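You operate a simulated robot arm through the tools that you are given. There is no shell and no other tool.

Carry out the task below with a simulated two-armed robot. There is one attempt and no reset: what you move stays moved.

## Task
Tie up the black cord and lay it in the kit box.
Fine: use the tie holder; pull the knob all the way; press the free button once.

It is judged by the outcome, as a careful person would: the job done as asked, and still so three seconds after it is handed in. It fails if anything else is knocked over, pushed out of place, dropped, spilled or broken.

## Robot
Two 7-joint arms with fingered hands on one trunk that stands fixed in place. Base frame: the origin is at the foot of the trunk, x ahead of it, y to its left, z up. Units: m, degrees, N and s.
The left shoulder is at [0.054, 0.158, 1.044], the right one opposite. With the tool pointing down near the work surface each hand reaches from about 0.1 to 0.66 m from the base axis, measured 20 degrees to its own side. Payload 4 kg a hand.
The tool frame of a hand sits at the grasp point between the pads (the TCP): z along the fingers, y along the line on which they close. The tips reach 0.03 m beyond it. The gripper opens to 0.104 m; its body begins 0.035 m behind the TCP. The gripper is a hand of 4 fingers: y runs from the thumb to the fingers, the wrist lies at [-0.015, -0.104, -0.178] in the tool frame.
Orientation is told as [roll, pitch, yaw] about the base's x, y, z axes, in that order, counted from this pose: with the fingers straight down and the wrist toward the robot, the tool's x, y and z point along [0, 1, 0], [1, 0, 0] and [0, 0, -1] of the base frame.

## Interface
- The arms move only by the tool arm_command. It takes "left_series", "right_series" or both (then of equal length, played together; a hand with none holds still); each is a list that holds one entry, the list of rows, each a list of 6 numbers: the shift along the tool's x, y, z in units of 25 mm (1.0 is 25 mm), then the turn, a rotation vector about the tool's x, y, z in units of 6 degrees (1.0 is 6 degrees). In form: [[[dx, dy, dz, ax, ay, az], ...]]. A call has 1 to 20 rows; each row shifts and turns the commanded pose from where the row before left it, along the tool's axes as they then stand. A call with a number of a shift or a turn outside -1 to 1 is refused whole. Each row takes 0.2 s and may step no farther than 0.05 m and 8.6 degrees from the row before; otherwise, the whole call is refused. Where a pose cannot be reached the arm comes as near as it can. A force on the tool above 40 N (or 10 N above the force at the start of the call, whichever is more), or a blocked arm, ends the call early, and 0.2 s more pass. In this call time passes only in rows, and 0.2 s behind the last. The reply holds the time, the measured pose of the TCP, the force on the tool along the base axes, the opening and the grip force, in the units named above and with some noise, with the torque about the TCP (base axes, N m) and any sound that the robot's microphone picked up.
- Cameras (640 x 400 px; columns grow to the right, rows downward): "scene" is now at [0.1191, -0.0522, 1.2297]; the picture's right is [-0.58, -0.82, 0.01], its down [-0.37, 0.26, -0.89] and it looks along [0.72, -0.52, -0.45] (base axes); focal length 355 px, centre (320, 200). "left" rides on the left gripper at [-0.061, -0.092, -0.13] in its tool frame; the picture's right is [-0.81, -0.28, 0.52], its down [0.53, -0.71, 0.45] and it looks along [0.24, 0.64, 0.72] (tool axes); focal length 275 px, centre (320, 200). "right" rides on the right gripper at [0.061, -0.092, -0.13] in its tool frame; the picture's right is [-0.81, 0.27, -0.52], its down [-0.53, -0.71, 0.46] and it looks along [-0.24, 0.64, 0.72] (tool axes); focal length 275 px, centre (320, 200). There is no depth. A picture from a camera that has moved, and an enlarged one, comes with that camera's place and axes in the base frame and with its lens.
- get_image(camera): a new picture of that camera. The clock stands still meanwhile.
- lift_body(by): moves the trunk up (or, below 0, down) by that many m; the arms and the scene camera ride with it, the base frame stays. It gives what a move gives, with no picture.
- move_fingers(index, middle, ring, thumb_bend, thumb_turn, hand): sets how far each is bent, from 0 (flat) to 1 (curled in); at 0.3 the hand is open as for a grip, at 0.7 the pads meet at the TCP. One left out holds its place. A second passes; each finger stops where it meets its share of the squeeze, and holds until it gets a number again. It is the only way to open and close the hand. It gives what a move gives, with no picture; readings hold the bend of each and the force on the fingers (four entries, about 0 where the hand has none), thumb and palm. thumb_turn goes from beside the hand (0) to across from the fingers (1), as for a grip.
- turn_head(pan, tilt): turns the head with the scene camera to pan (to the left, within 80 degrees either way) and tilt (down, from -29 to 69), counted from straight ahead of the robot. It gives what a move gives.
- inspect(camera, box): a new picture of the part [left, top, right, bottom] of that camera's present view, enlarged. The clock stands still meanwhile.
- close_job(): hands the job in; it is judged then, once.

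Nothing tells you positions but the pictures and the camera data. Unless the task says otherwise, let go and move clear before handing in.

The tools are called after ">>>" as name(argument=value, ...) on one line, values as JSON. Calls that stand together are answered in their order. arm_command: Moves the arms, as the interface text tells. Its arguments: {"type":"object","properties":{"left_series":{"type":"array","items":{"type":"array","items":{"type":"array","items":{"type":"number"}}}},"right_series":{"type":"array","items":{"type":"array","items":{"type":"array","items":{"type":"number"}}}}},"required":[]} The other tools are called the same way: lift_body (by) moves the trunk up or down; move_fingers (index, middle, ring, thumb_bend, thumb_turn, hand) moves the fingers one by one; turn_head (pan, tilt) turns the head that bears the scene camera; get_image (camera) takes a picture; inspect (camera, box) takes an enlarged picture of a part of a camera's view; close_job () hands the job in.

At the start:

```text
clock: 0.0
left_tcp_pos: [0.5153, -0.0471, 1.0783]
left_orientation: [0.0, -0.1, 0.1]
left_contact_force: [0.0, 0.0, 0.0]
left_wrist_torque: [0.0, -0.02, -0.04]
left_gripper_width: 0.1035
left_grasp_force: 0.1
left_shape: jaw
left_bend: [0.3, 0.3, 0.3, 0.3, 0.98]
left_finger forces: [0.0, 0.0, 0.1, 0.0, 0.0, 0.1]
right_tcp_pos: [0.3426, -0.4756, 1.0477]
right_orientation: [0.1, 0.1, 0.0]
right_contact_force: [0.5, 0.4, -0.5]
right_wrist_torque: [0.01, 0.03, -0.03]
right_gripper_width: 0.1034
right_grasp_force: 0.0
right_shape: jaw
right_bend: [0.3, 0.3, 0.3, 0.3, 0.98]
right_finger forces: [0.1, 0.1, 0.0, 0.1, 0.1, 0.1]
trunk travel left (down, up): [-0.25, 0.257]
head pan, tilt (commanded): [-35.4, 26.3]
```

scene: 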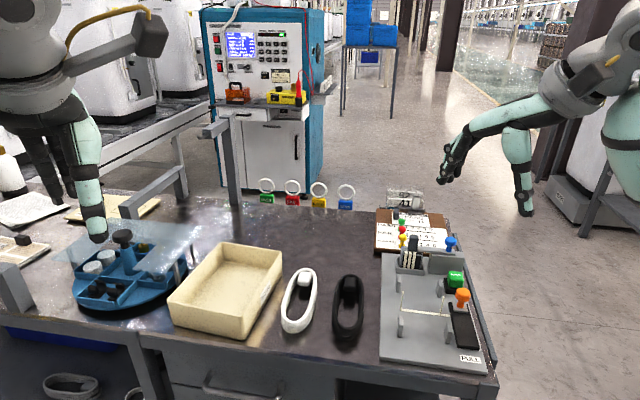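
right: 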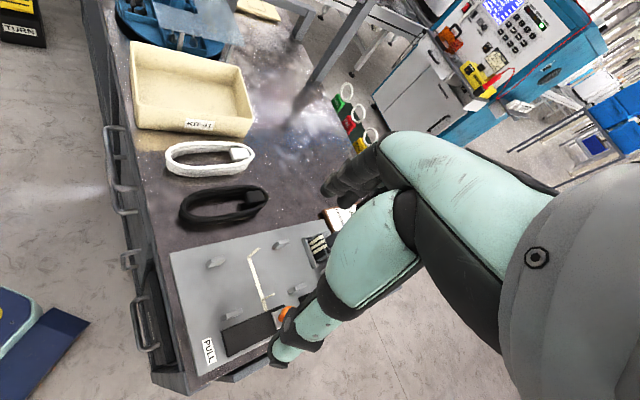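
left: 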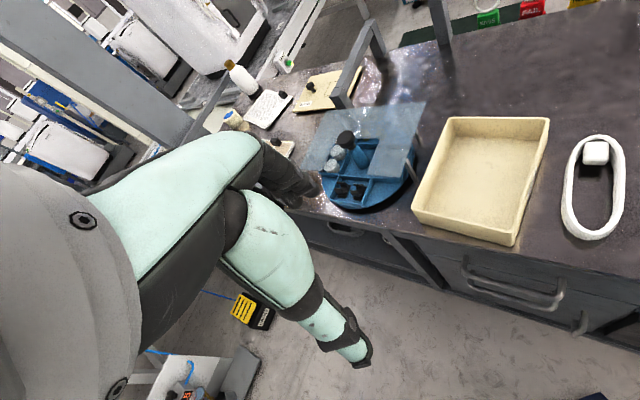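

I see a bench with a kit box, a white cord, a black cord and a grey tie holder plate with posts, a strap, an orange knob and a green button. I'll look closer before moving anything.

>>> inspect(camera="scene", box=[360, 200, 510, 390])

>>> inspect(camera="scene", box=[160, 220, 390, 360])

>>> inspect(camera="right", box=[150, 120, 350, 390])

```text
2.11 times, centred on (435, 295) of scene
camera zoom: at [0.1191, -0.0522, 1.2297], right [-0.58, -0.82, 0.01], down [-0.37, 0.26, -0.89], along [0.72, -0.52, -0.45], focal length 747 px, centre (78, 0)
```

zoom: 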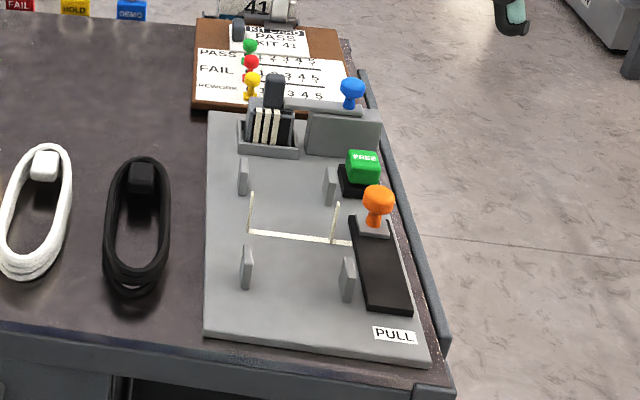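

```text
2.78 times, centred on (275, 290) of scene
camera zoom: at [0.1191, -0.0522, 1.2297], right [-0.58, -0.82, 0.01], down [-0.37, 0.26, -0.89], along [0.72, -0.52, -0.45], focal length 987 px, centre (445, -50)
```

zoom: 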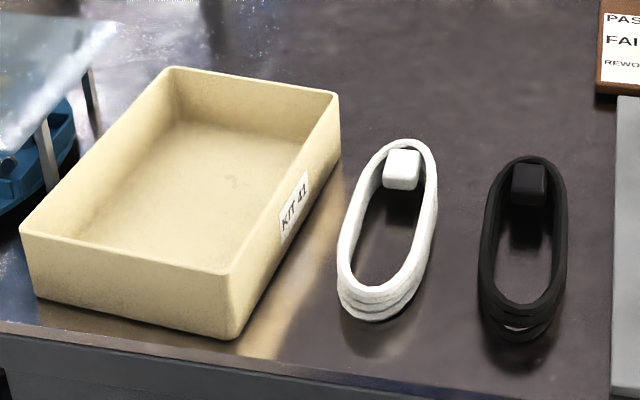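

```text
1.48 times, centred on (250, 255) of right
camera zoom: at [0.2523, -0.4138, 1.1772], right [0.28, -0.81, 0.52], down [-0.71, -0.53, -0.45], along [0.64, -0.24, -0.73], focal length 408 px, centre (424, 118)
```

zoom: 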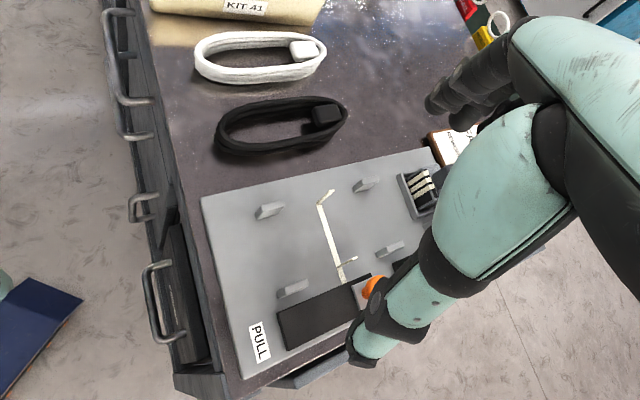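

The holder appears to have four posts, a tie lying across, an orange knob on a pull slide and a green FREE button. I'll turn the head to get a better view and locate the heights.

>>> turn_head(pan=-50, tilt=45)

>>> get_image(camera="scene")

```text
clock: 0.8
left_tcp_pos: [0.5031, -0.0509, 1.0849]
left_orientation: [-0.7, -1.0, -0.5]
left_contact_force: [-0.4, -0.2, -0.4]
left_wrist_torque: [0.0, -0.03, 0.02]
left_gripper_width: 0.1041
left_grasp_force: 0.1
left_shape: jaw
left_bend: [0.3, 0.3, 0.3, 0.3, 0.98]
left_finger forces: [0.0, 0.1, 0.0, 0.0, 0.0, 0.0]
right_tcp_pos: [0.3296, -0.4761, 1.0511]
right_orientation: [0.0, -0.7, -0.1]
right_contact_force: [-0.1, -0.7, -0.3]
right_wrist_torque: [0.03, 0.01, 0.0]
right_gripper_width: 0.1037
right_grasp_force: 0.1
right_shape: jaw
right_bend: [0.3, 0.3, 0.3, 0.3, 0.98]
right_finger forces: [0.1, 0.0, 0.0, 0.0, 0.1, 0.0]
trunk travel left (down, up): [-0.25, 0.257]
head pan, tilt (commanded): [-50.0, 45.0]
```

```text
taken
camera scene: at [0.0957, -0.0613, 1.2017], right [-0.77, -0.64, 0.01], down [-0.46, 0.54, -0.7], along [0.45, -0.54, -0.71], focal length 355 px, centre (320, 200)
```

scene: 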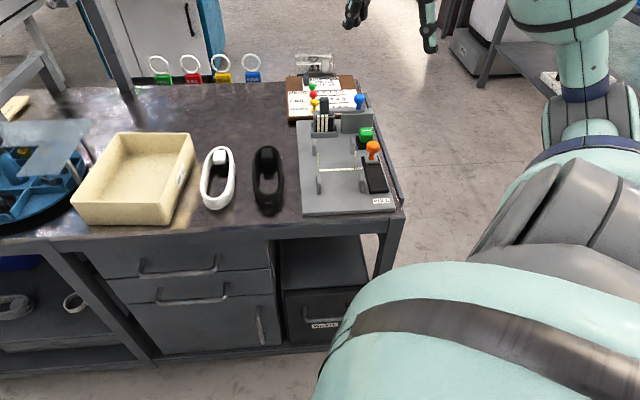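

The black cord lies just left of the holder plate. I'll zoom in on the holder and the cords from this angle.

>>> inspect(camera="scene", box=[280, 60, 410, 220])

>>> inspect(camera="scene", box=[60, 110, 300, 240])

>>> get_image(camera="right")

>>> get_image(camera="left")

```text
2.50 times, centred on (345, 140) of scene
camera zoom: at [0.0957, -0.0613, 1.2017], right [-0.77, -0.64, 0.01], down [-0.46, 0.54, -0.7], along [0.45, -0.54, -0.71], focal length 887 px, centre (258, 350)
```

zoom: 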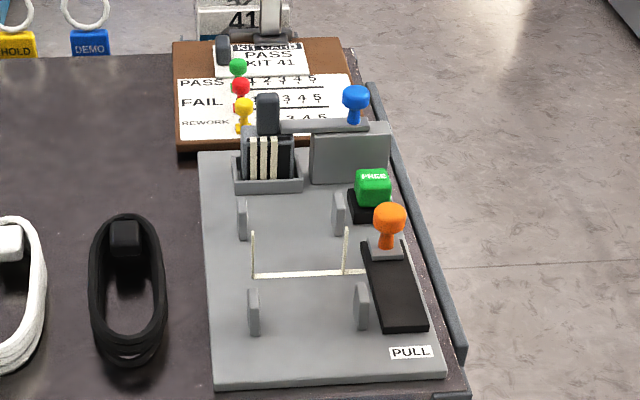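

```text
2.67 times, centred on (180, 175) of scene
camera zoom: at [0.0957, -0.0613, 1.2017], right [-0.77, -0.64, 0.01], down [-0.46, 0.54, -0.7], along [0.45, -0.54, -0.71], focal length 946 px, centre (693, 267)
```

zoom: 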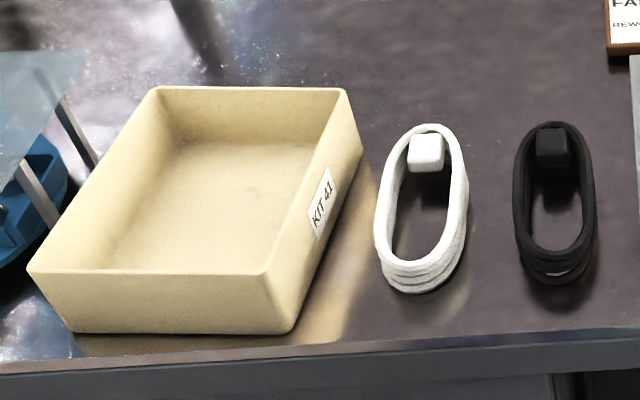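

```text
taken
camera right: at [0.2378, -0.4138, 1.1802], right [0.27, -0.81, 0.52], down [-0.71, -0.53, -0.46], along [0.65, -0.25, -0.72], focal length 275 px, centre (320, 200)
```

right: 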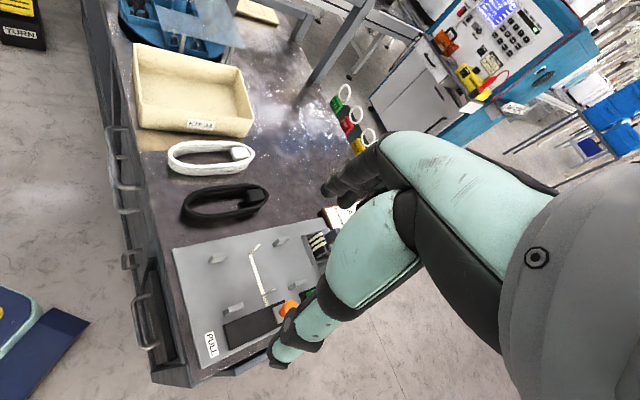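

```text
taken
camera left: at [0.4086, -0.1104, 1.2151], right [-0.27, -0.81, -0.51], down [-0.7, 0.53, -0.47], along [0.66, 0.23, -0.72], focal length 275 px, centre (320, 200)
```

left: 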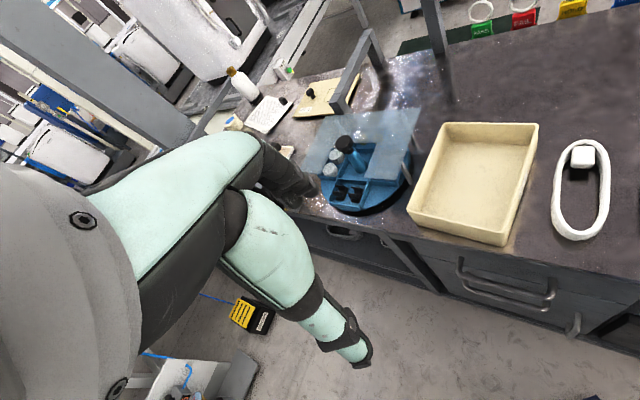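

The plate is rotated about 45° to the robot, table top near z≈0.715, plate near [0.45,-0.54]. I'll bring the right hand back and turn it to look at the holder closely with the wrist camera.

>>> arm_command(right_series=[[[-0.54, -0.83, 0.8, 0, 0, 0], [-0.54, -0.83, 0.8, 0, 0, 0], [-0.54, -0.83, 0.8, 0, 0, 0], [-0.54, -0.83, 0.8, 0, 0, 0], [0, 0, 0, 0, 0, 0.94], [0, 0, 0, 0, 0, 0.94], [0, 0, 0, 0, 0, 0.94], [0, 0, 0, 0, 0, 0.94], [0, 0, 0, 0, 0, 0.94], [0, 0, 0, 0, 0, 0.94], [0, 0, 0, 0, 0, 0.94], [0, 0, 0, 0, 0, 0.94]]])

>>> get_image(camera="right")

>>> get_image(camera="scene")

```text
clock: 3.4
left_tcp_pos: [0.5034, -0.0511, 1.0849]
left_orientation: [-0.5, -0.8, -0.5]
left_contact_force: [-0.9, -0.2, -0.2]
left_wrist_torque: [0.01, 0.0, -0.02]
left_gripper_width: 0.1039
left_grasp_force: 0.0
left_shape: jaw
left_bend: [0.3, 0.3, 0.3, 0.3, 0.98]
left_finger forces: [0.1, 0.1, 0.0, 0.0, 0.0, 0.0]
right_tcp_pos: [0.2492, -0.5299, 0.9708]
right_orientation: [0.4, -0.5, -45.3]
right_contact_force: [-0.5, -1.1, -0.3]
right_wrist_torque: [0.01, 0.02, 0.01]
right_gripper_width: 0.1037
right_grasp_force: 0.0
right_shape: jaw
right_bend: [0.3, 0.3, 0.3, 0.3, 0.98]
right_finger forces: [0.0, 0.1, 0.0, 0.1, 0.0, 0.0]
trunk travel left (down, up): [-0.25, 0.257]
head pan, tilt (commanded): [-50.0, 45.0]
```

```text
taken
camera right: at [0.2268, -0.4205, 1.1003], right [-0.39, -0.77, 0.51], down [-0.87, 0.13, -0.47], along [0.29, -0.63, -0.72], focal length 275 px, centre (320, 200)
```

right: 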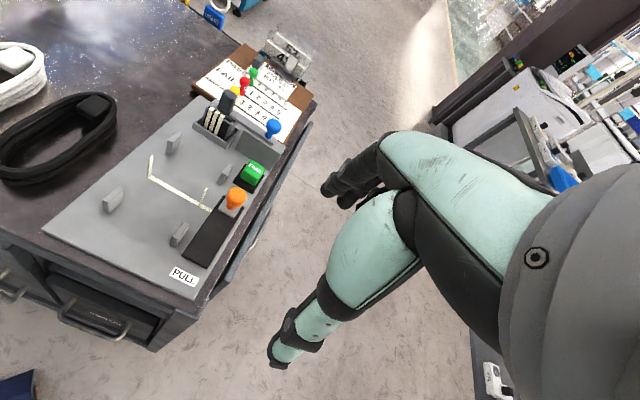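

```text
taken
camera scene: at [0.0959, -0.0612, 1.2016], right [-0.77, -0.64, 0.01], down [-0.46, 0.54, -0.7], along [0.45, -0.54, -0.71], focal length 355 px, centre (320, 200)
```

scene: 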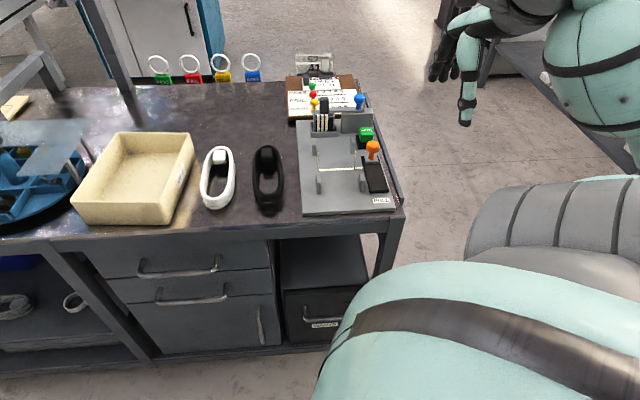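

This wrist view shows the holder well. I'll enlarge it to read the details of the posts, tie, knob and button.

>>> inspect(camera="right", box=[30, 80, 330, 300])

>>> inspect(camera="right", box=[130, 110, 290, 290])

>>> inspect(camera="right", box=[0, 60, 160, 220])

>>> inspect(camera="right", box=[180, 30, 330, 150])

```text
1.82 times, centred on (180, 190) of right
camera zoom: at [0.2268, -0.4205, 1.1003], right [-0.39, -0.77, 0.51], down [-0.87, 0.13, -0.47], along [0.29, -0.63, -0.72], focal length 500 px, centre (574, 218)
```

zoom: 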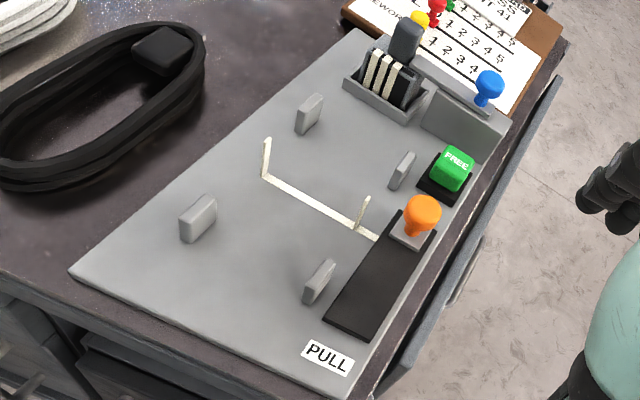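

```text
2.22 times, centred on (210, 200) of right
camera zoom: at [0.2268, -0.4205, 1.1003], right [-0.39, -0.77, 0.51], down [-0.87, 0.13, -0.47], along [0.29, -0.63, -0.72], focal length 612 px, centre (564, 200)
```

zoom: 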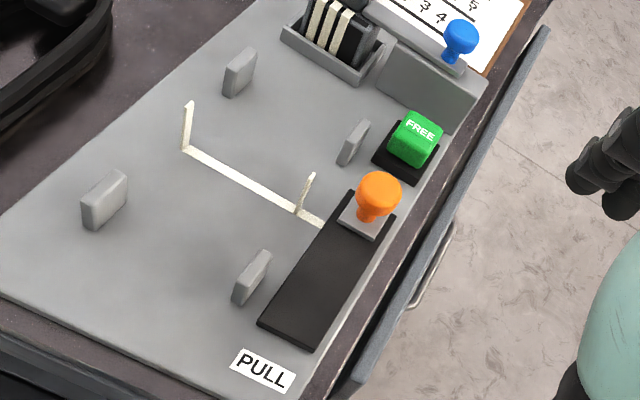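

```text
2.50 times, centred on (80, 140) of right
camera zoom: at [0.2268, -0.4205, 1.1003], right [-0.39, -0.77, 0.51], down [-0.87, 0.13, -0.47], along [0.29, -0.63, -0.72], focal length 688 px, centre (920, 350)
```

zoom: 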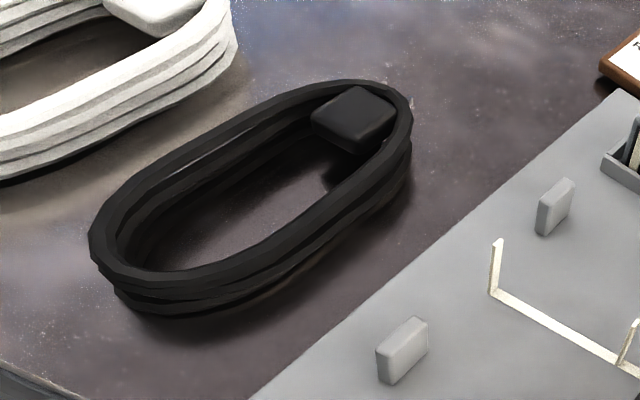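

```text
3.33 times, centred on (255, 90) of right
camera zoom: at [0.2268, -0.4205, 1.1003], right [-0.39, -0.77, 0.51], down [-0.87, 0.13, -0.47], along [0.29, -0.63, -0.72], focal length 918 px, centre (537, 567)
```

zoom: 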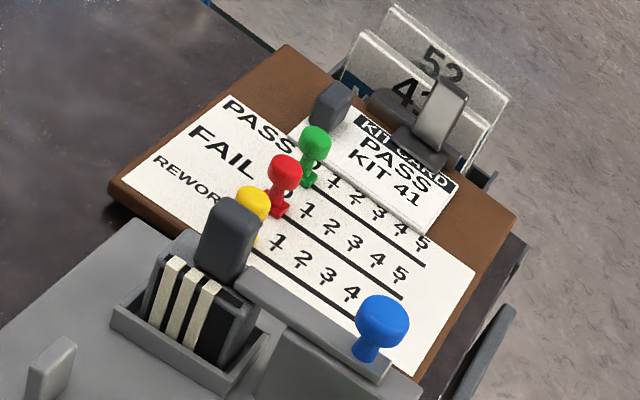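

Posts sit about 3 cm tall forming a channel ~7.6 cm wide, with the tie across the middle; the cord coil is about 6.5 cm wide and 16 cm long. I'll turn the right hand to straddle the cord's width and carry it over the cord, staying high.

>>> arm_command(right_series=[[[0, 0, 0, 0, 0, -0.94], [0, 0, 0, 0, 0, -0.94], [0, 0, 0, 0, 0, -0.94], [0, 0, 0, 0, 0, -0.94], [0, 0, 0, 0, 0, -0.94], [0, 0, 0, 0, 0, -0.94], [0, 0, 0, 0, 0, -0.94], [0, 0, 0, 0, 0, -0.94], [0, 0, 0, 0, 0, -0.94], [0, 0, 0, 0, 0, -0.94], [0, 0, 0, 0, 0, -0.94], [0, 0, 0, 0, 0, -0.94], [0, 0, 0, 0, 0, -0.94], [0, 0, 0, 0, 0, -0.94], [0, 0, 0, 0, 0, -0.94], [0, 0, 0, 0, 0, -0.94]]])

>>> arm_command(right_series=[[[-0.363, 0.938, 0, 0, 0, 0], [-0.363, 0.938, 0, 0, 0, 0], [-0.363, 0.938, 0, 0, 0, 0], [-0.363, 0.938, 0, 0, 0, 0], [-0.363, 0.938, 0, 0, 0, 0], [-0.363, 0.938, 0, 0, 0, 0], [-0.363, 0.938, 0, 0, 0, 0], [-0.363, 0.938, 0, 0, 0, 0], [-0.363, 0.938, 0, 0, 0, 0], [-0.363, 0.938, 0, 0, 0, 0], [-0.363, 0.938, 0, 0, 0, 0], [-0.363, 0.938, 0, 0, 0, 0]]])

>>> get_image(camera="right")

>>> get_image(camera="scene")

```text
clock: 6.8
left_tcp_pos: [0.5046, -0.0508, 1.0845]
left_orientation: [-0.6, -0.9, -0.4]
left_contact_force: [0.3, -0.1, 0.4]
left_wrist_torque: [-0.01, 0.02, -0.01]
left_gripper_width: 0.104
left_grasp_force: 0.1
left_shape: jaw
left_bend: [0.3, 0.3, 0.3, 0.3, 0.98]
left_finger forces: [0.0, 0.0, 0.0, 0.0, 0.1, 0.0]
right_tcp_pos: [0.2489, -0.5301, 0.9708]
right_orientation: [-0.4, -0.4, 45.2]
right_contact_force: [0.2, -0.2, -0.1]
right_wrist_torque: [0.0, 0.0, -0.02]
right_gripper_width: 0.1039
right_grasp_force: 0.2
right_shape: jaw
right_bend: [0.3, 0.3, 0.3, 0.3, 0.98]
right_finger forces: [0.0, 0.0, 0.0, 0.1, 0.0, 0.0]
trunk travel left (down, up): [-0.25, 0.257]
head pan, tilt (commanded): [-50.0, 45.0]
```

```text
clock: 9.4
left_tcp_pos: [0.5042, -0.0506, 1.0844]
left_orientation: [-0.6, -0.9, -0.4]
left_contact_force: [-0.1, 0.7, -0.1]
left_wrist_torque: [-0.01, -0.01, 0.0]
left_gripper_width: 0.104
left_grasp_force: 0.1
left_shape: jaw
left_bend: [0.3, 0.3, 0.3, 0.3, 0.98]
left_finger forces: [0.1, 0.0, 0.1, 0.0, 0.1, 0.0]
right_tcp_pos: [0.5242, -0.4091, 0.9705]
right_orientation: [-0.6, -0.2, 45.1]
right_contact_force: [-0.1, 0.0, 0.4]
right_wrist_torque: [0.0, 0.0, 0.03]
right_gripper_width: 0.1037
right_grasp_force: 0.0
right_shape: jaw
right_bend: [0.3, 0.3, 0.3, 0.3, 0.98]
right_finger forces: [0.0, 0.0, 0.0, 0.0, 0.0, 0.0]
trunk travel left (down, up): [-0.25, 0.257]
head pan, tilt (commanded): [-50.0, 45.0]
```

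```text
taken
camera right: at [0.4166, -0.4297, 1.1002], right [0.76, -0.38, 0.53], down [-0.12, -0.88, -0.45], along [0.63, 0.28, -0.72], focal length 275 px, centre (320, 200)
```

right: 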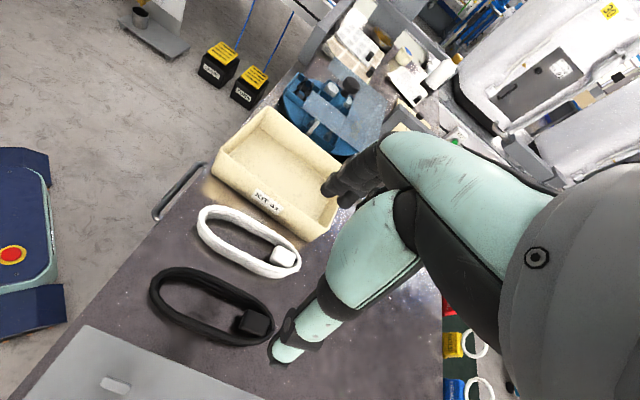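

```text
taken
camera scene: at [0.0973, -0.061, 1.2015], right [-0.77, -0.64, 0.01], down [-0.46, 0.54, -0.7], along [0.44, -0.54, -0.71], focal length 355 px, centre (320, 200)
```

scene: 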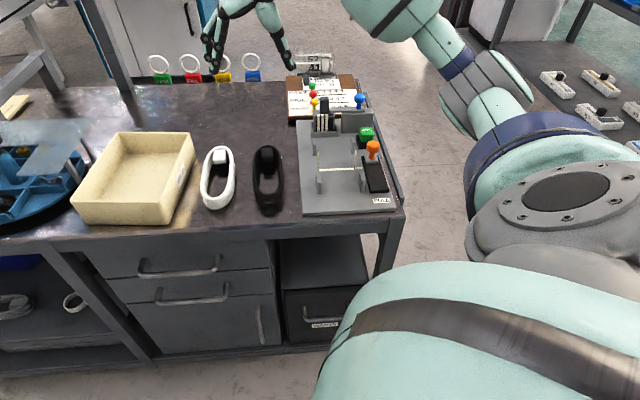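

The hand is above the cord. I'll enlarge the view to measure the cord and the hand's alignment.

>>> inspect(camera="right", box=[120, 190, 320, 370])

>>> inspect(camera="scene", box=[190, 0, 310, 100])

>>> inspect(camera="scene", box=[220, 120, 320, 230])

```text
2.22 times, centred on (220, 280) of right
camera zoom: at [0.4166, -0.4297, 1.1002], right [0.76, -0.38, 0.53], down [-0.12, -0.88, -0.45], along [0.63, 0.28, -0.72], focal length 612 px, centre (542, 22)
```

zoom: 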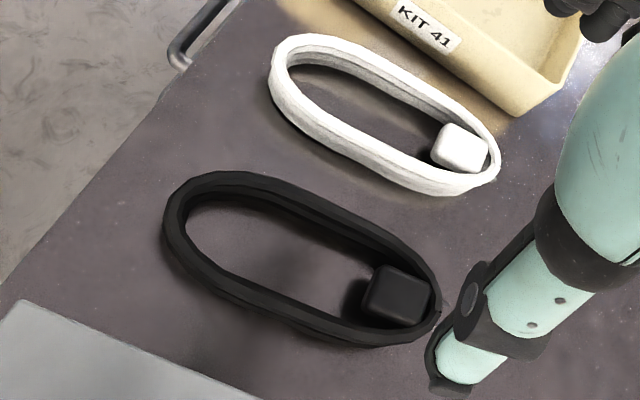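

```text
4.00 times, centred on (250, 50) of scene
camera zoom: at [0.0973, -0.061, 1.2015], right [-0.77, -0.64, 0.01], down [-0.46, 0.54, -0.7], along [0.44, -0.54, -0.71], focal length 1419 px, centre (600, 800)
```

zoom: 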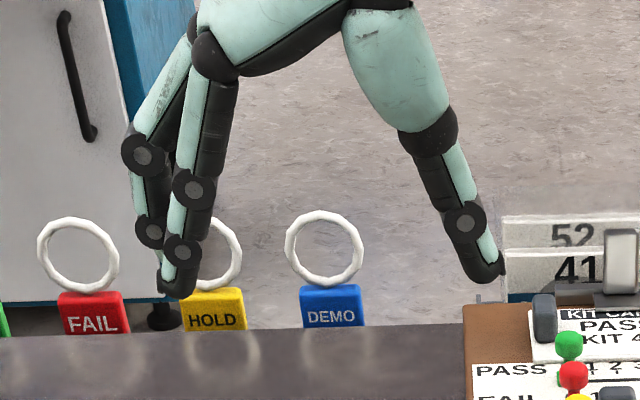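

```text
3.64 times, centred on (270, 175) of scene
camera zoom: at [0.0973, -0.061, 1.2015], right [-0.77, -0.64, 0.01], down [-0.46, 0.54, -0.7], along [0.44, -0.54, -0.71], focal length 1290 px, centre (502, 291)
```

zoom: 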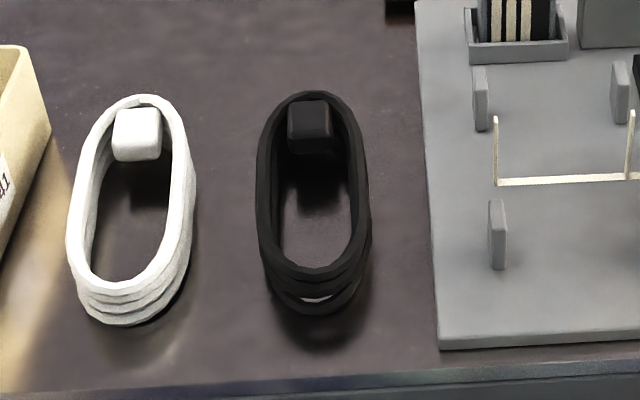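

The cord's centre is near [0.513,-0.404], with its long axis along the plate's direction. I'll inspect my fingers to know how wide they are before choosing the grip point.

>>> inspect(camera="right", box=[250, 130, 450, 370])

>>> inspect(camera="left", box=[200, 120, 400, 370])

```text
1.67 times, centred on (350, 250) of right
camera zoom: at [0.4166, -0.4297, 1.1002], right [0.76, -0.38, 0.53], down [-0.12, -0.88, -0.45], along [0.63, 0.28, -0.72], focal length 459 px, centre (270, 117)
```

zoom: 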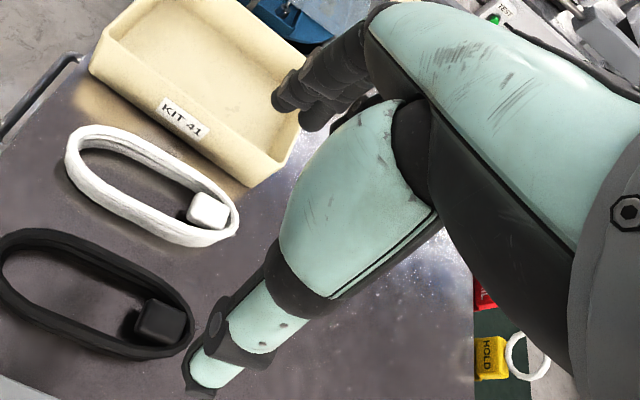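

```text
1.60 times, centred on (300, 245) of left
camera zoom: at [0.4102, -0.1101, 1.2146], right [-0.27, -0.81, -0.51], down [-0.7, 0.53, -0.47], along [0.66, 0.23, -0.72], focal length 440 px, centre (352, 128)
```

zoom: 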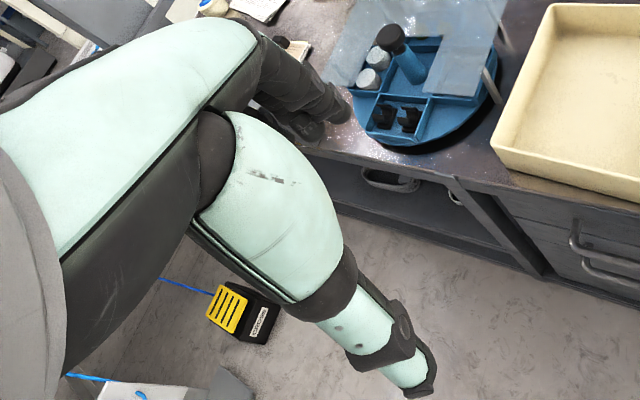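

I'll preshape the right hand: curl the ring finger out of the way and narrow the opening a little so the fingers don't touch the neighbouring white cord, then look.

>>> move_fingers(hand="right", index=0.39, middle=0.39, ring=1.0, thumb_bend=0.39)

>>> inspect(camera="right", box=[250, 130, 450, 370])

>>> inspect(camera="scene", box=[190, 0, 310, 100])

```text
clock: 10.4
left_tcp_pos: [0.5035, -0.0515, 1.0841]
left_orientation: [-0.7, -0.9, -0.3]
left_contact_force: [-0.8, -0.1, 0.2]
left_wrist_torque: [0.02, 0.0, 0.04]
left_gripper_width: 0.1039
left_grasp_force: 0.1
left_shape: jaw
left_bend: [0.3, 0.3, 0.3, 0.3, 0.98]
left_finger forces: [0.0, 0.2, 0.1, 0.0, 0.1, 0.0]
right_tcp_pos: [0.5235, -0.4103, 0.9704]
right_orientation: [-0.6, -0.4, 45.1]
right_contact_force: [0.2, -0.1, 0.2]
right_wrist_torque: [-0.01, 0.0, -0.02]
right_gripper_width: 0.0811
right_grasp_force: 0.1
right_shape: fingers
right_bend: [0.39, 0.39, 1.0, 0.39, 0.98]
right_finger forces: [0.1, 0.1, 0.0, 0.1, 0.0, 0.1]
trunk travel left (down, up): [-0.25, 0.257]
head pan, tilt (commanded): [-50.0, 45.0]
```

```text
1.67 times, centred on (350, 250) of right
camera zoom: at [0.4157, -0.4304, 1.1002], right [0.76, -0.38, 0.53], down [-0.12, -0.88, -0.46], along [0.64, 0.28, -0.72], focal length 459 px, centre (270, 117)
```

zoom: 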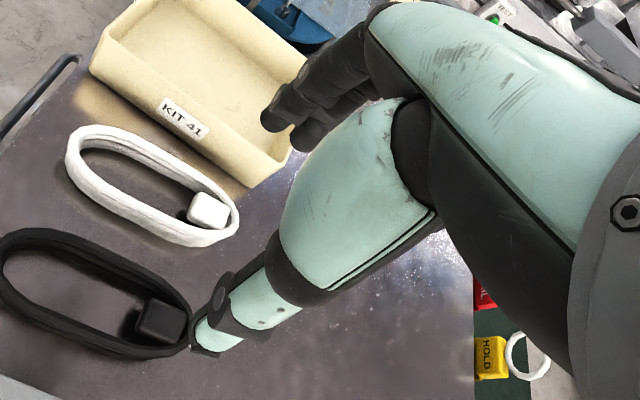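

```text
4.00 times, centred on (250, 50) of scene
camera zoom: at [0.0965, -0.0613, 1.2016], right [-0.77, -0.64, 0.01], down [-0.46, 0.54, -0.7], along [0.44, -0.54, -0.71], focal length 1419 px, centre (600, 800)
```

zoom: 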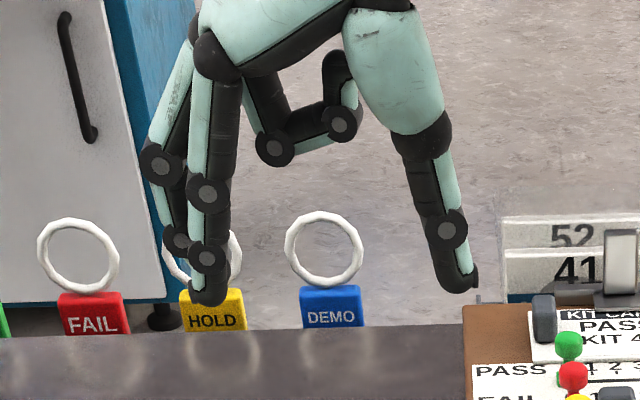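

The ring finger is curled up clear of the pinch. Next I lower the hand partway over the near half of the cord and check again.

>>> arm_command(right_series=[[[0.51, -0.13, 0.9, 0, 0, 0], [0.51, -0.13, 0.9, 0, 0, 0], [0.51, -0.14, 0.9, 0, 0, 0], [0, 0, 0.9, 0, 0, 0], [0, 0, 0.9, 0, 0, 0], [0, 0, 0.6, 0, 0, 0]]])

>>> get_image(camera="right")

>>> get_image(camera="scene")

```text
clock: 11.8
left_tcp_pos: [0.5036, -0.0508, 1.0851]
left_orientation: [-0.7, -0.9, -0.4]
left_contact_force: [0.5, -0.2, 0.1]
left_wrist_torque: [0.01, 0.03, -0.02]
left_gripper_width: 0.1037
left_grasp_force: 0.2
left_shape: jaw
left_bend: [0.3, 0.3, 0.3, 0.3, 0.98]
left_finger forces: [0.0, 0.0, 0.0, 0.1, 0.1, 0.0]
right_tcp_pos: [0.4929, -0.3874, 0.8438]
right_orientation: [-0.5, -0.4, 45.2]
right_contact_force: [0.0, 0.1, 0.1]
right_wrist_torque: [0.02, 0.02, 0.04]
right_gripper_width: 0.0811
right_grasp_force: 0.2
right_shape: fingers
right_bend: [0.39, 0.39, 1.0, 0.39, 0.98]
right_finger forces: [0.1, 0.0, 0.1, 0.0, 0.1, 0.0]
trunk travel left (down, up): [-0.25, 0.257]
head pan, tilt (commanded): [-50.0, 45.0]
```

```text
taken
camera right: at [0.3838, -0.4083, 0.9733], right [0.76, -0.38, 0.53], down [-0.12, -0.88, -0.46], along [0.63, 0.28, -0.72], focal length 275 px, centre (320, 200)
```

right: 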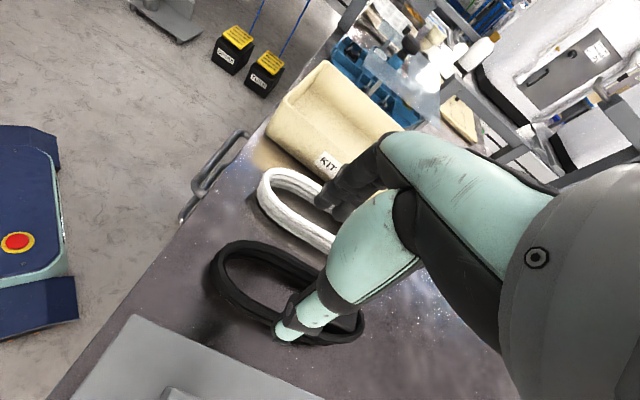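

```text
taken
camera scene: at [0.0964, -0.0614, 1.2016], right [-0.77, -0.64, 0.01], down [-0.46, 0.54, -0.7], along [0.45, -0.54, -0.71], focal length 355 px, centre (320, 200)
```

scene: 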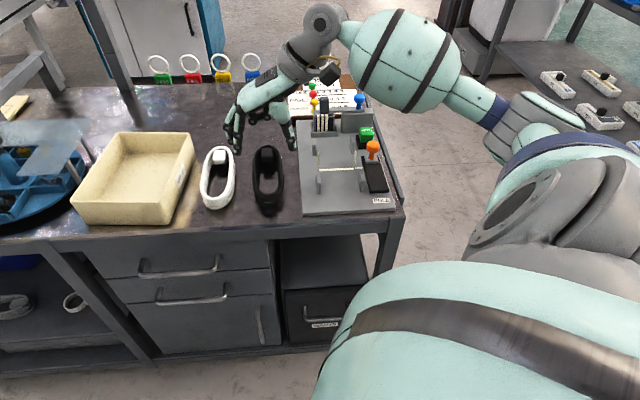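

>>> inspect(camera="right", box=[190, 150, 400, 370])

>>> inspect(camera="scene", box=[200, 80, 320, 220])

```text
1.82 times, centred on (295, 260) of right
camera zoom: at [0.3838, -0.4083, 0.9733], right [0.76, -0.38, 0.53], down [-0.12, -0.88, -0.46], along [0.63, 0.28, -0.72], focal length 500 px, centre (366, 91)
```

zoom: 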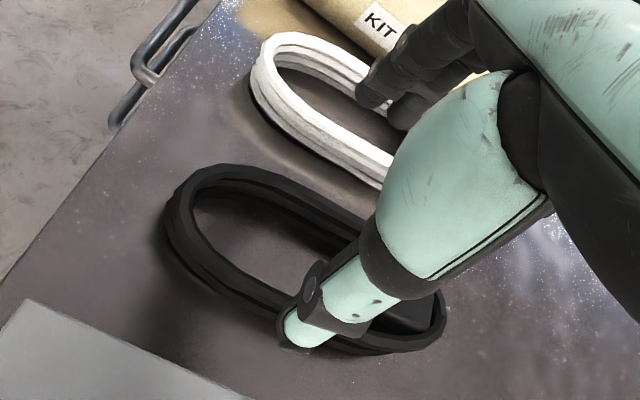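

```text
2.86 times, centred on (260, 150) of scene
camera zoom: at [0.0964, -0.0614, 1.2016], right [-0.77, -0.64, 0.01], down [-0.46, 0.54, -0.7], along [0.45, -0.54, -0.71], focal length 1014 px, centre (491, 343)
```

zoom: 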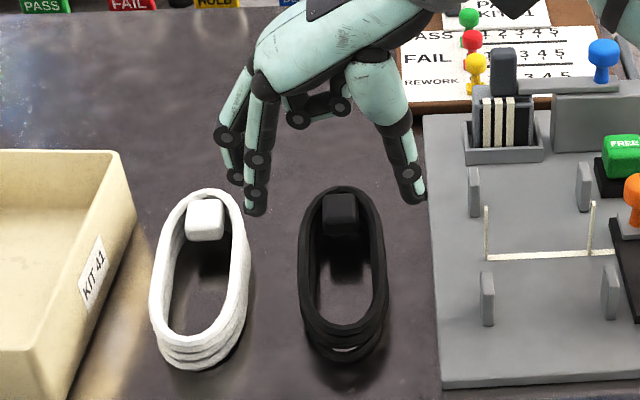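

The hand is centred on the cord. I shift 5 mm away from the white cord and lower to just above grip height.

>>> arm_command(right_series=[[[0, -0.2, 0.6, 0, 0, 0], [0, 0, 0.7, 0, 0, 0], [0, 0, 0.7, 0, 0, 0]]])

>>> inspect(camera="scene", box=[200, 100, 320, 220])

>>> get_image(camera="right")

```text
clock: 12.6
left_tcp_pos: [0.5031, -0.0512, 1.0853]
left_orientation: [-0.7, -0.9, -0.3]
left_contact_force: [-0.1, -0.2, 0.1]
left_wrist_torque: [-0.01, -0.01, 0.0]
left_gripper_width: 0.104
left_grasp_force: 0.1
left_shape: jaw
left_bend: [0.3, 0.3, 0.3, 0.3, 0.98]
left_finger forces: [0.0, 0.0, 0.0, 0.0, 0.0, 0.0]
right_tcp_pos: [0.4891, -0.3929, 0.7971]
right_orientation: [-0.5, -0.5, 45.2]
right_contact_force: [0.9, -0.2, 0.6]
right_wrist_torque: [0.0, 0.01, 0.0]
right_gripper_width: 0.0813
right_grasp_force: 0.1
right_shape: fingers
right_bend: [0.39, 0.39, 1.0, 0.39, 0.98]
right_finger forces: [0.0, 0.1, 0.0, 0.1, 0.0, 0.1]
trunk travel left (down, up): [-0.25, 0.257]
head pan, tilt (commanded): [-50.0, 45.0]
```

```text
3.33 times, centred on (260, 160) of scene
camera zoom: at [0.0963, -0.0616, 1.2015], right [-0.77, -0.64, 0.01], down [-0.46, 0.54, -0.7], along [0.45, -0.54, -0.71], focal length 1183 px, centre (520, 333)
```

zoom: 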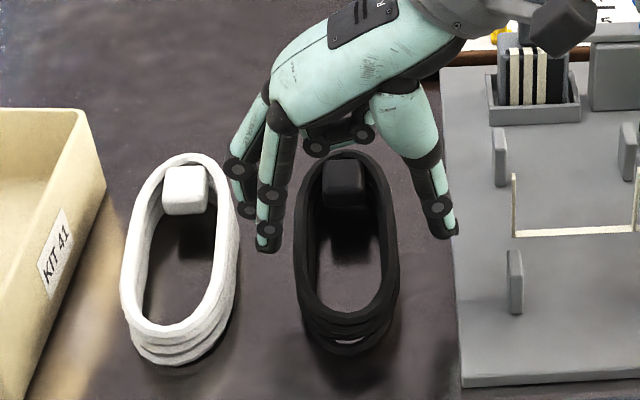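

```text
taken
camera right: at [0.3801, -0.4128, 0.9254], right [0.76, -0.38, 0.53], down [-0.12, -0.88, -0.46], along [0.63, 0.28, -0.72], focal length 275 px, centre (320, 200)
```

right: 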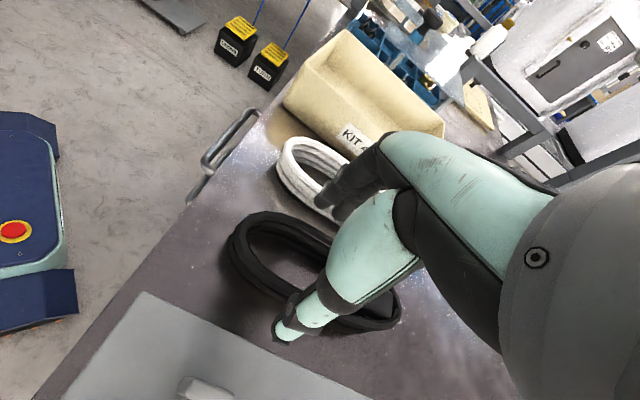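

The index finger fits between the two cords, but the thumb is close to the plate edge, so I bend the thumb in slightly, then descend to grip height.

>>> move_fingers(hand="right", thumb_bend=0.46, index=0.4, middle=0.4)

>>> arm_command(right_series=[[[0, 0, 0.5, 0, 0, 0], [0, 0, 0.5, 0, 0, 0], [0, 0, 0.5, 0, 0, 0]]])

>>> inspect(camera="scene", box=[200, 100, 320, 220])

>>> inspect(camera="right", box=[200, 150, 440, 370])

```text
clock: 13.6
left_tcp_pos: [0.5043, -0.0515, 1.0831]
left_orientation: [-0.6, -1.0, -0.4]
left_contact_force: [0.4, 0.4, -1.0]
left_wrist_torque: [0.02, 0.0, -0.01]
left_gripper_width: 0.1038
left_grasp_force: 0.0
left_shape: jaw
left_bend: [0.3, 0.3, 0.3, 0.3, 0.98]
left_finger forces: [0.0, 0.1, 0.0, 0.0, 0.0, 0.1]
right_tcp_pos: [0.4884, -0.3923, 0.7962]
right_orientation: [-0.5, -0.4, 45.3]
right_contact_force: [-0.6, -0.8, -0.2]
right_wrist_torque: [0.01, 0.03, -0.02]
right_gripper_width: 0.071
right_grasp_force: 0.0
right_shape: fingers
right_bend: [0.4, 0.4, 1.0, 0.46, 0.98]
right_finger forces: [0.1, 0.0, 0.1, 0.1, 0.0, 0.1]
trunk travel left (down, up): [-0.25, 0.257]
head pan, tilt (commanded): [-50.0, 45.0]
```

```text
clock: 14.4
left_tcp_pos: [0.5033, -0.0499, 1.085]
left_orientation: [-0.6, -0.9, -0.4]
left_contact_force: [-0.6, 0.5, 0.0]
left_wrist_torque: [0.01, 0.05, -0.02]
left_gripper_width: 0.104
left_grasp_force: 0.1
left_shape: jaw
left_bend: [0.3, 0.3, 0.3, 0.3, 0.98]
left_finger forces: [0.0, 0.0, 0.1, 0.1, 0.0, 0.1]
right_tcp_pos: [0.4901, -0.3917, 0.7582]
right_orientation: [-0.4, -0.5, 45.2]
right_contact_force: [1.5, 0.1, 2.9]
right_wrist_torque: [0.09, -0.08, -0.06]
right_gripper_width: 0.0724
right_grasp_force: 1.4
right_shape: fingers
right_bend: [0.39, 0.4, 1.0, 0.46, 0.98]
right_finger forces: [2.5, 0.0, 0.0, 0.0, 0.0, 0.0]
trunk travel left (down, up): [-0.25, 0.257]
head pan, tilt (commanded): [-50.0, 45.0]
```

```text
3.33 times, centred on (260, 160) of scene
camera zoom: at [0.0963, -0.0611, 1.2016], right [-0.77, -0.64, 0.01], down [-0.46, 0.54, -0.7], along [0.45, -0.54, -0.71], focal length 1183 px, centre (520, 333)
```

zoom: 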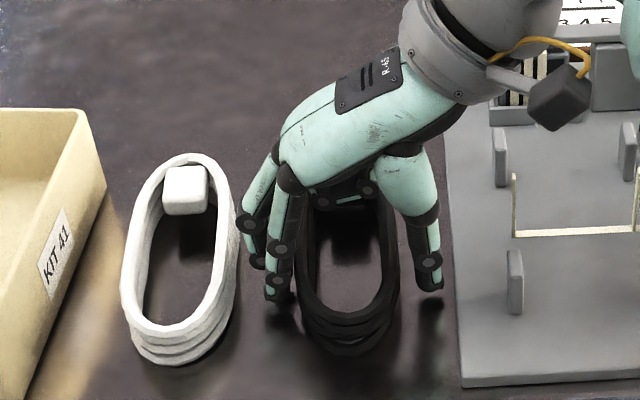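

```text
1.82 times, centred on (320, 260) of right
camera zoom: at [0.3809, -0.413, 0.8868], right [0.76, -0.38, 0.53], down [-0.12, -0.88, -0.46], along [0.64, 0.28, -0.72], focal length 500 px, centre (320, 91)
```

zoom: 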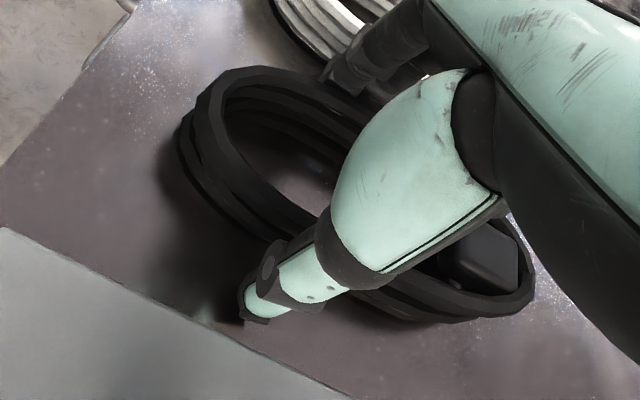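

The index fingertip touched the top edge of the cord lightly. I lift a centimetre, shift a few millimetres left, and come down again.

>>> arm_command(right_series=[[[0, 0, -0.6, 0, 0, 0], [0, 0.24, 0, 0, 0, 0], [0, 0, 0.3, 0, 0, 0], [0, 0, 0.3, 0, 0, 0]]])

>>> inspect(camera="scene", box=[200, 100, 320, 220])

>>> inspect(camera="right", box=[200, 150, 440, 370])

```text
clock: 15.4
left_tcp_pos: [0.5034, -0.0512, 1.0844]
left_orientation: [-0.6, -1.0, -0.4]
left_contact_force: [0.9, 0.5, -0.1]
left_wrist_torque: [0.01, 0.01, 0.0]
left_gripper_width: 0.1039
left_grasp_force: 0.1
left_shape: jaw
left_bend: [0.3, 0.3, 0.3, 0.3, 0.98]
left_finger forces: [0.0, 0.1, 0.0, 0.0, 0.1, 0.0]
right_tcp_pos: [0.4945, -0.3875, 0.7573]
right_orientation: [-0.4, -0.4, 45.2]
right_contact_force: [-0.2, -0.9, 1.3]
right_wrist_torque: [-0.05, 0.06, 0.03]
right_gripper_width: 0.0711
right_grasp_force: 1.1
right_shape: fingers
right_bend: [0.4, 0.4, 1.0, 0.46, 0.98]
right_finger forces: [0.0, 0.0, 0.0, 0.0, 1.4, 0.0]
trunk travel left (down, up): [-0.25, 0.257]
head pan, tilt (commanded): [-50.0, 45.0]
```

```text
3.33 times, centred on (260, 160) of scene
camera zoom: at [0.0961, -0.0613, 1.2016], right [-0.77, -0.64, 0.01], down [-0.46, 0.54, -0.7], along [0.45, -0.54, -0.71], focal length 1183 px, centre (520, 333)
```

zoom: 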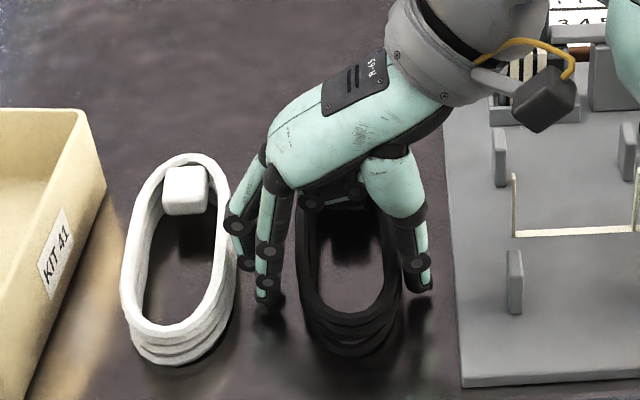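

```text
1.82 times, centred on (320, 260) of right
camera zoom: at [0.3857, -0.4082, 0.8862], right [0.76, -0.38, 0.53], down [-0.12, -0.88, -0.46], along [0.64, 0.28, -0.72], focal length 500 px, centre (320, 91)
```

zoom: 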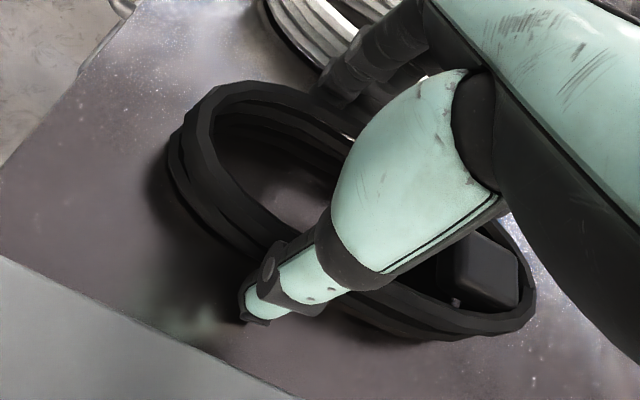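

The fingers now straddle the cord. I close index, middle and thumb onto it.

>>> move_fingers(hand="right", index=0.65, middle=0.65, thumb_bend=0.65)

>>> inspect(camera="scene", box=[200, 100, 320, 220])

>>> inspect(camera="right", box=[200, 150, 440, 370])

```text
clock: 16.4
left_tcp_pos: [0.5049, -0.0507, 1.0845]
left_orientation: [-0.7, -0.9, -0.4]
left_contact_force: [-0.3, -0.3, 0.7]
left_wrist_torque: [-0.03, -0.02, 0.02]
left_gripper_width: 0.1039
left_grasp_force: 0.0
left_shape: jaw
left_bend: [0.3, 0.3, 0.3, 0.3, 0.98]
left_finger forces: [0.0, 0.0, 0.0, 0.0, 0.1, 0.0]
right_tcp_pos: [0.4958, -0.3871, 0.7572]
right_orientation: [-0.5, -0.4, 45.1]
right_contact_force: [3.1, 0.6, 1.9]
right_wrist_torque: [0.09, -0.13, 0.0]
right_gripper_width: 0.0539
right_grasp_force: 16.8
right_shape: fingers
right_bend: [0.48, 0.52, 1.0, 0.52, 0.97]
right_finger forces: [10.2, 7.8, 0.0, 0.0, 14.5, 0.1]
trunk travel left (down, up): [-0.25, 0.257]
head pan, tilt (commanded): [-50.0, 45.0]
```

```text
3.33 times, centred on (260, 160) of scene
camera zoom: at [0.0964, -0.0611, 1.2016], right [-0.77, -0.64, 0.01], down [-0.46, 0.54, -0.7], along [0.45, -0.54, -0.71], focal length 1183 px, centre (520, 333)
```

zoom: 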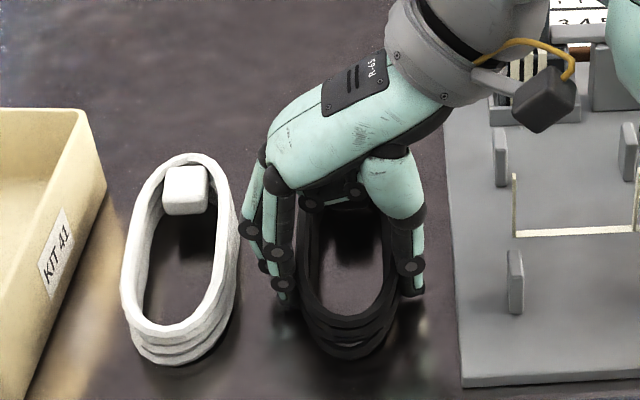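

```text
1.82 times, centred on (320, 260) of right
camera zoom: at [0.3858, -0.4079, 0.886], right [0.76, -0.38, 0.53], down [-0.12, -0.88, -0.46], along [0.64, 0.29, -0.72], focal length 500 px, centre (320, 91)
```

zoom: 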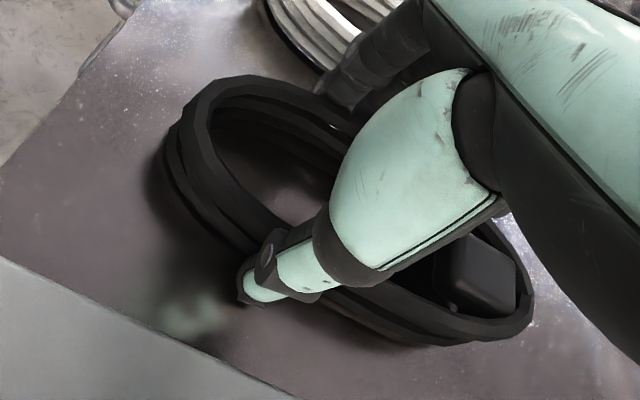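

The grip reads about 17 N with three contacts. I lift the cord a few centimetres slowly and check.

>>> arm_command(right_series=[[[0, 0, -0.4, 0, 0, 0], [0, 0, -0.6, 0, 0, 0], [0, 0, -0.8, 0, 0, 0], [0, 0, -0.8, 0, 0, 0]]])

>>> inspect(camera="scene", box=[200, 80, 360, 220])

>>> get_image(camera="right")

```text
clock: 17.4
left_tcp_pos: [0.5029, -0.0507, 1.0852]
left_orientation: [-0.5, -0.9, -0.4]
left_contact_force: [-0.4, 0.9, -0.6]
left_wrist_torque: [0.01, -0.01, 0.03]
left_gripper_width: 0.1038
left_grasp_force: 0.1
left_shape: jaw
left_bend: [0.3, 0.3, 0.3, 0.3, 0.98]
left_finger forces: [0.1, 0.1, 0.0, 0.0, 0.1, 0.0]
right_tcp_pos: [0.4943, -0.3871, 0.8244]
right_orientation: [-0.3, -0.3, 45.2]
right_contact_force: [-0.4, 0.2, -1.0]
right_wrist_torque: [0.01, 0.0, -0.01]
right_gripper_width: 0.0538
right_grasp_force: 16.0
right_shape: fingers
right_bend: [0.48, 0.52, 1.0, 0.52, 0.96]
right_finger forces: [9.8, 7.0, 0.0, 0.0, 15.6, 0.1]
trunk travel left (down, up): [-0.25, 0.257]
head pan, tilt (commanded): [-50.0, 45.0]
```

```text
2.86 times, centred on (280, 150) of scene
camera zoom: at [0.0964, -0.0612, 1.2016], right [-0.77, -0.64, 0.01], down [-0.46, 0.54, -0.7], along [0.44, -0.54, -0.71], focal length 1014 px, centre (434, 343)
```

zoom: 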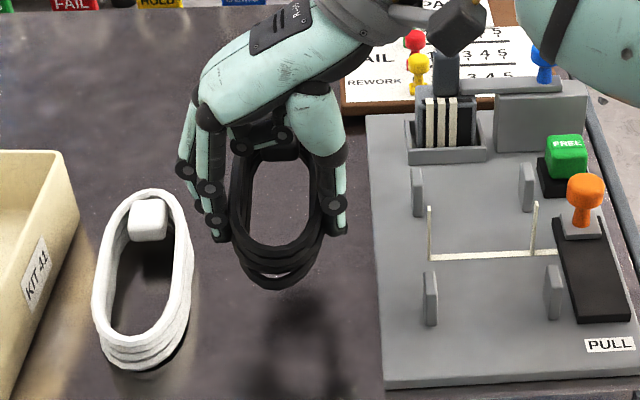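

```text
taken
camera right: at [0.3867, -0.4077, 0.9527], right [0.76, -0.38, 0.52], down [-0.12, -0.88, -0.46], along [0.63, 0.28, -0.72], focal length 275 px, centre (320, 200)
```

right: 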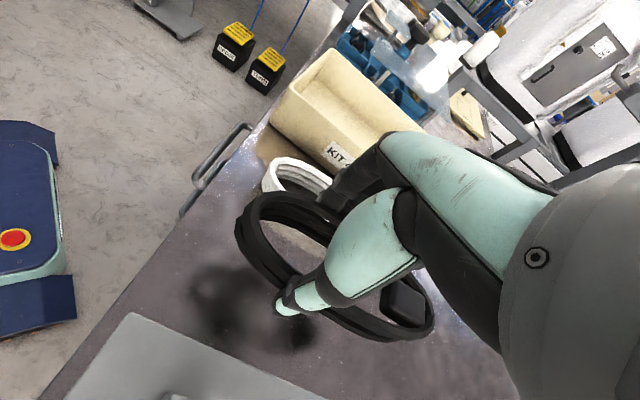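

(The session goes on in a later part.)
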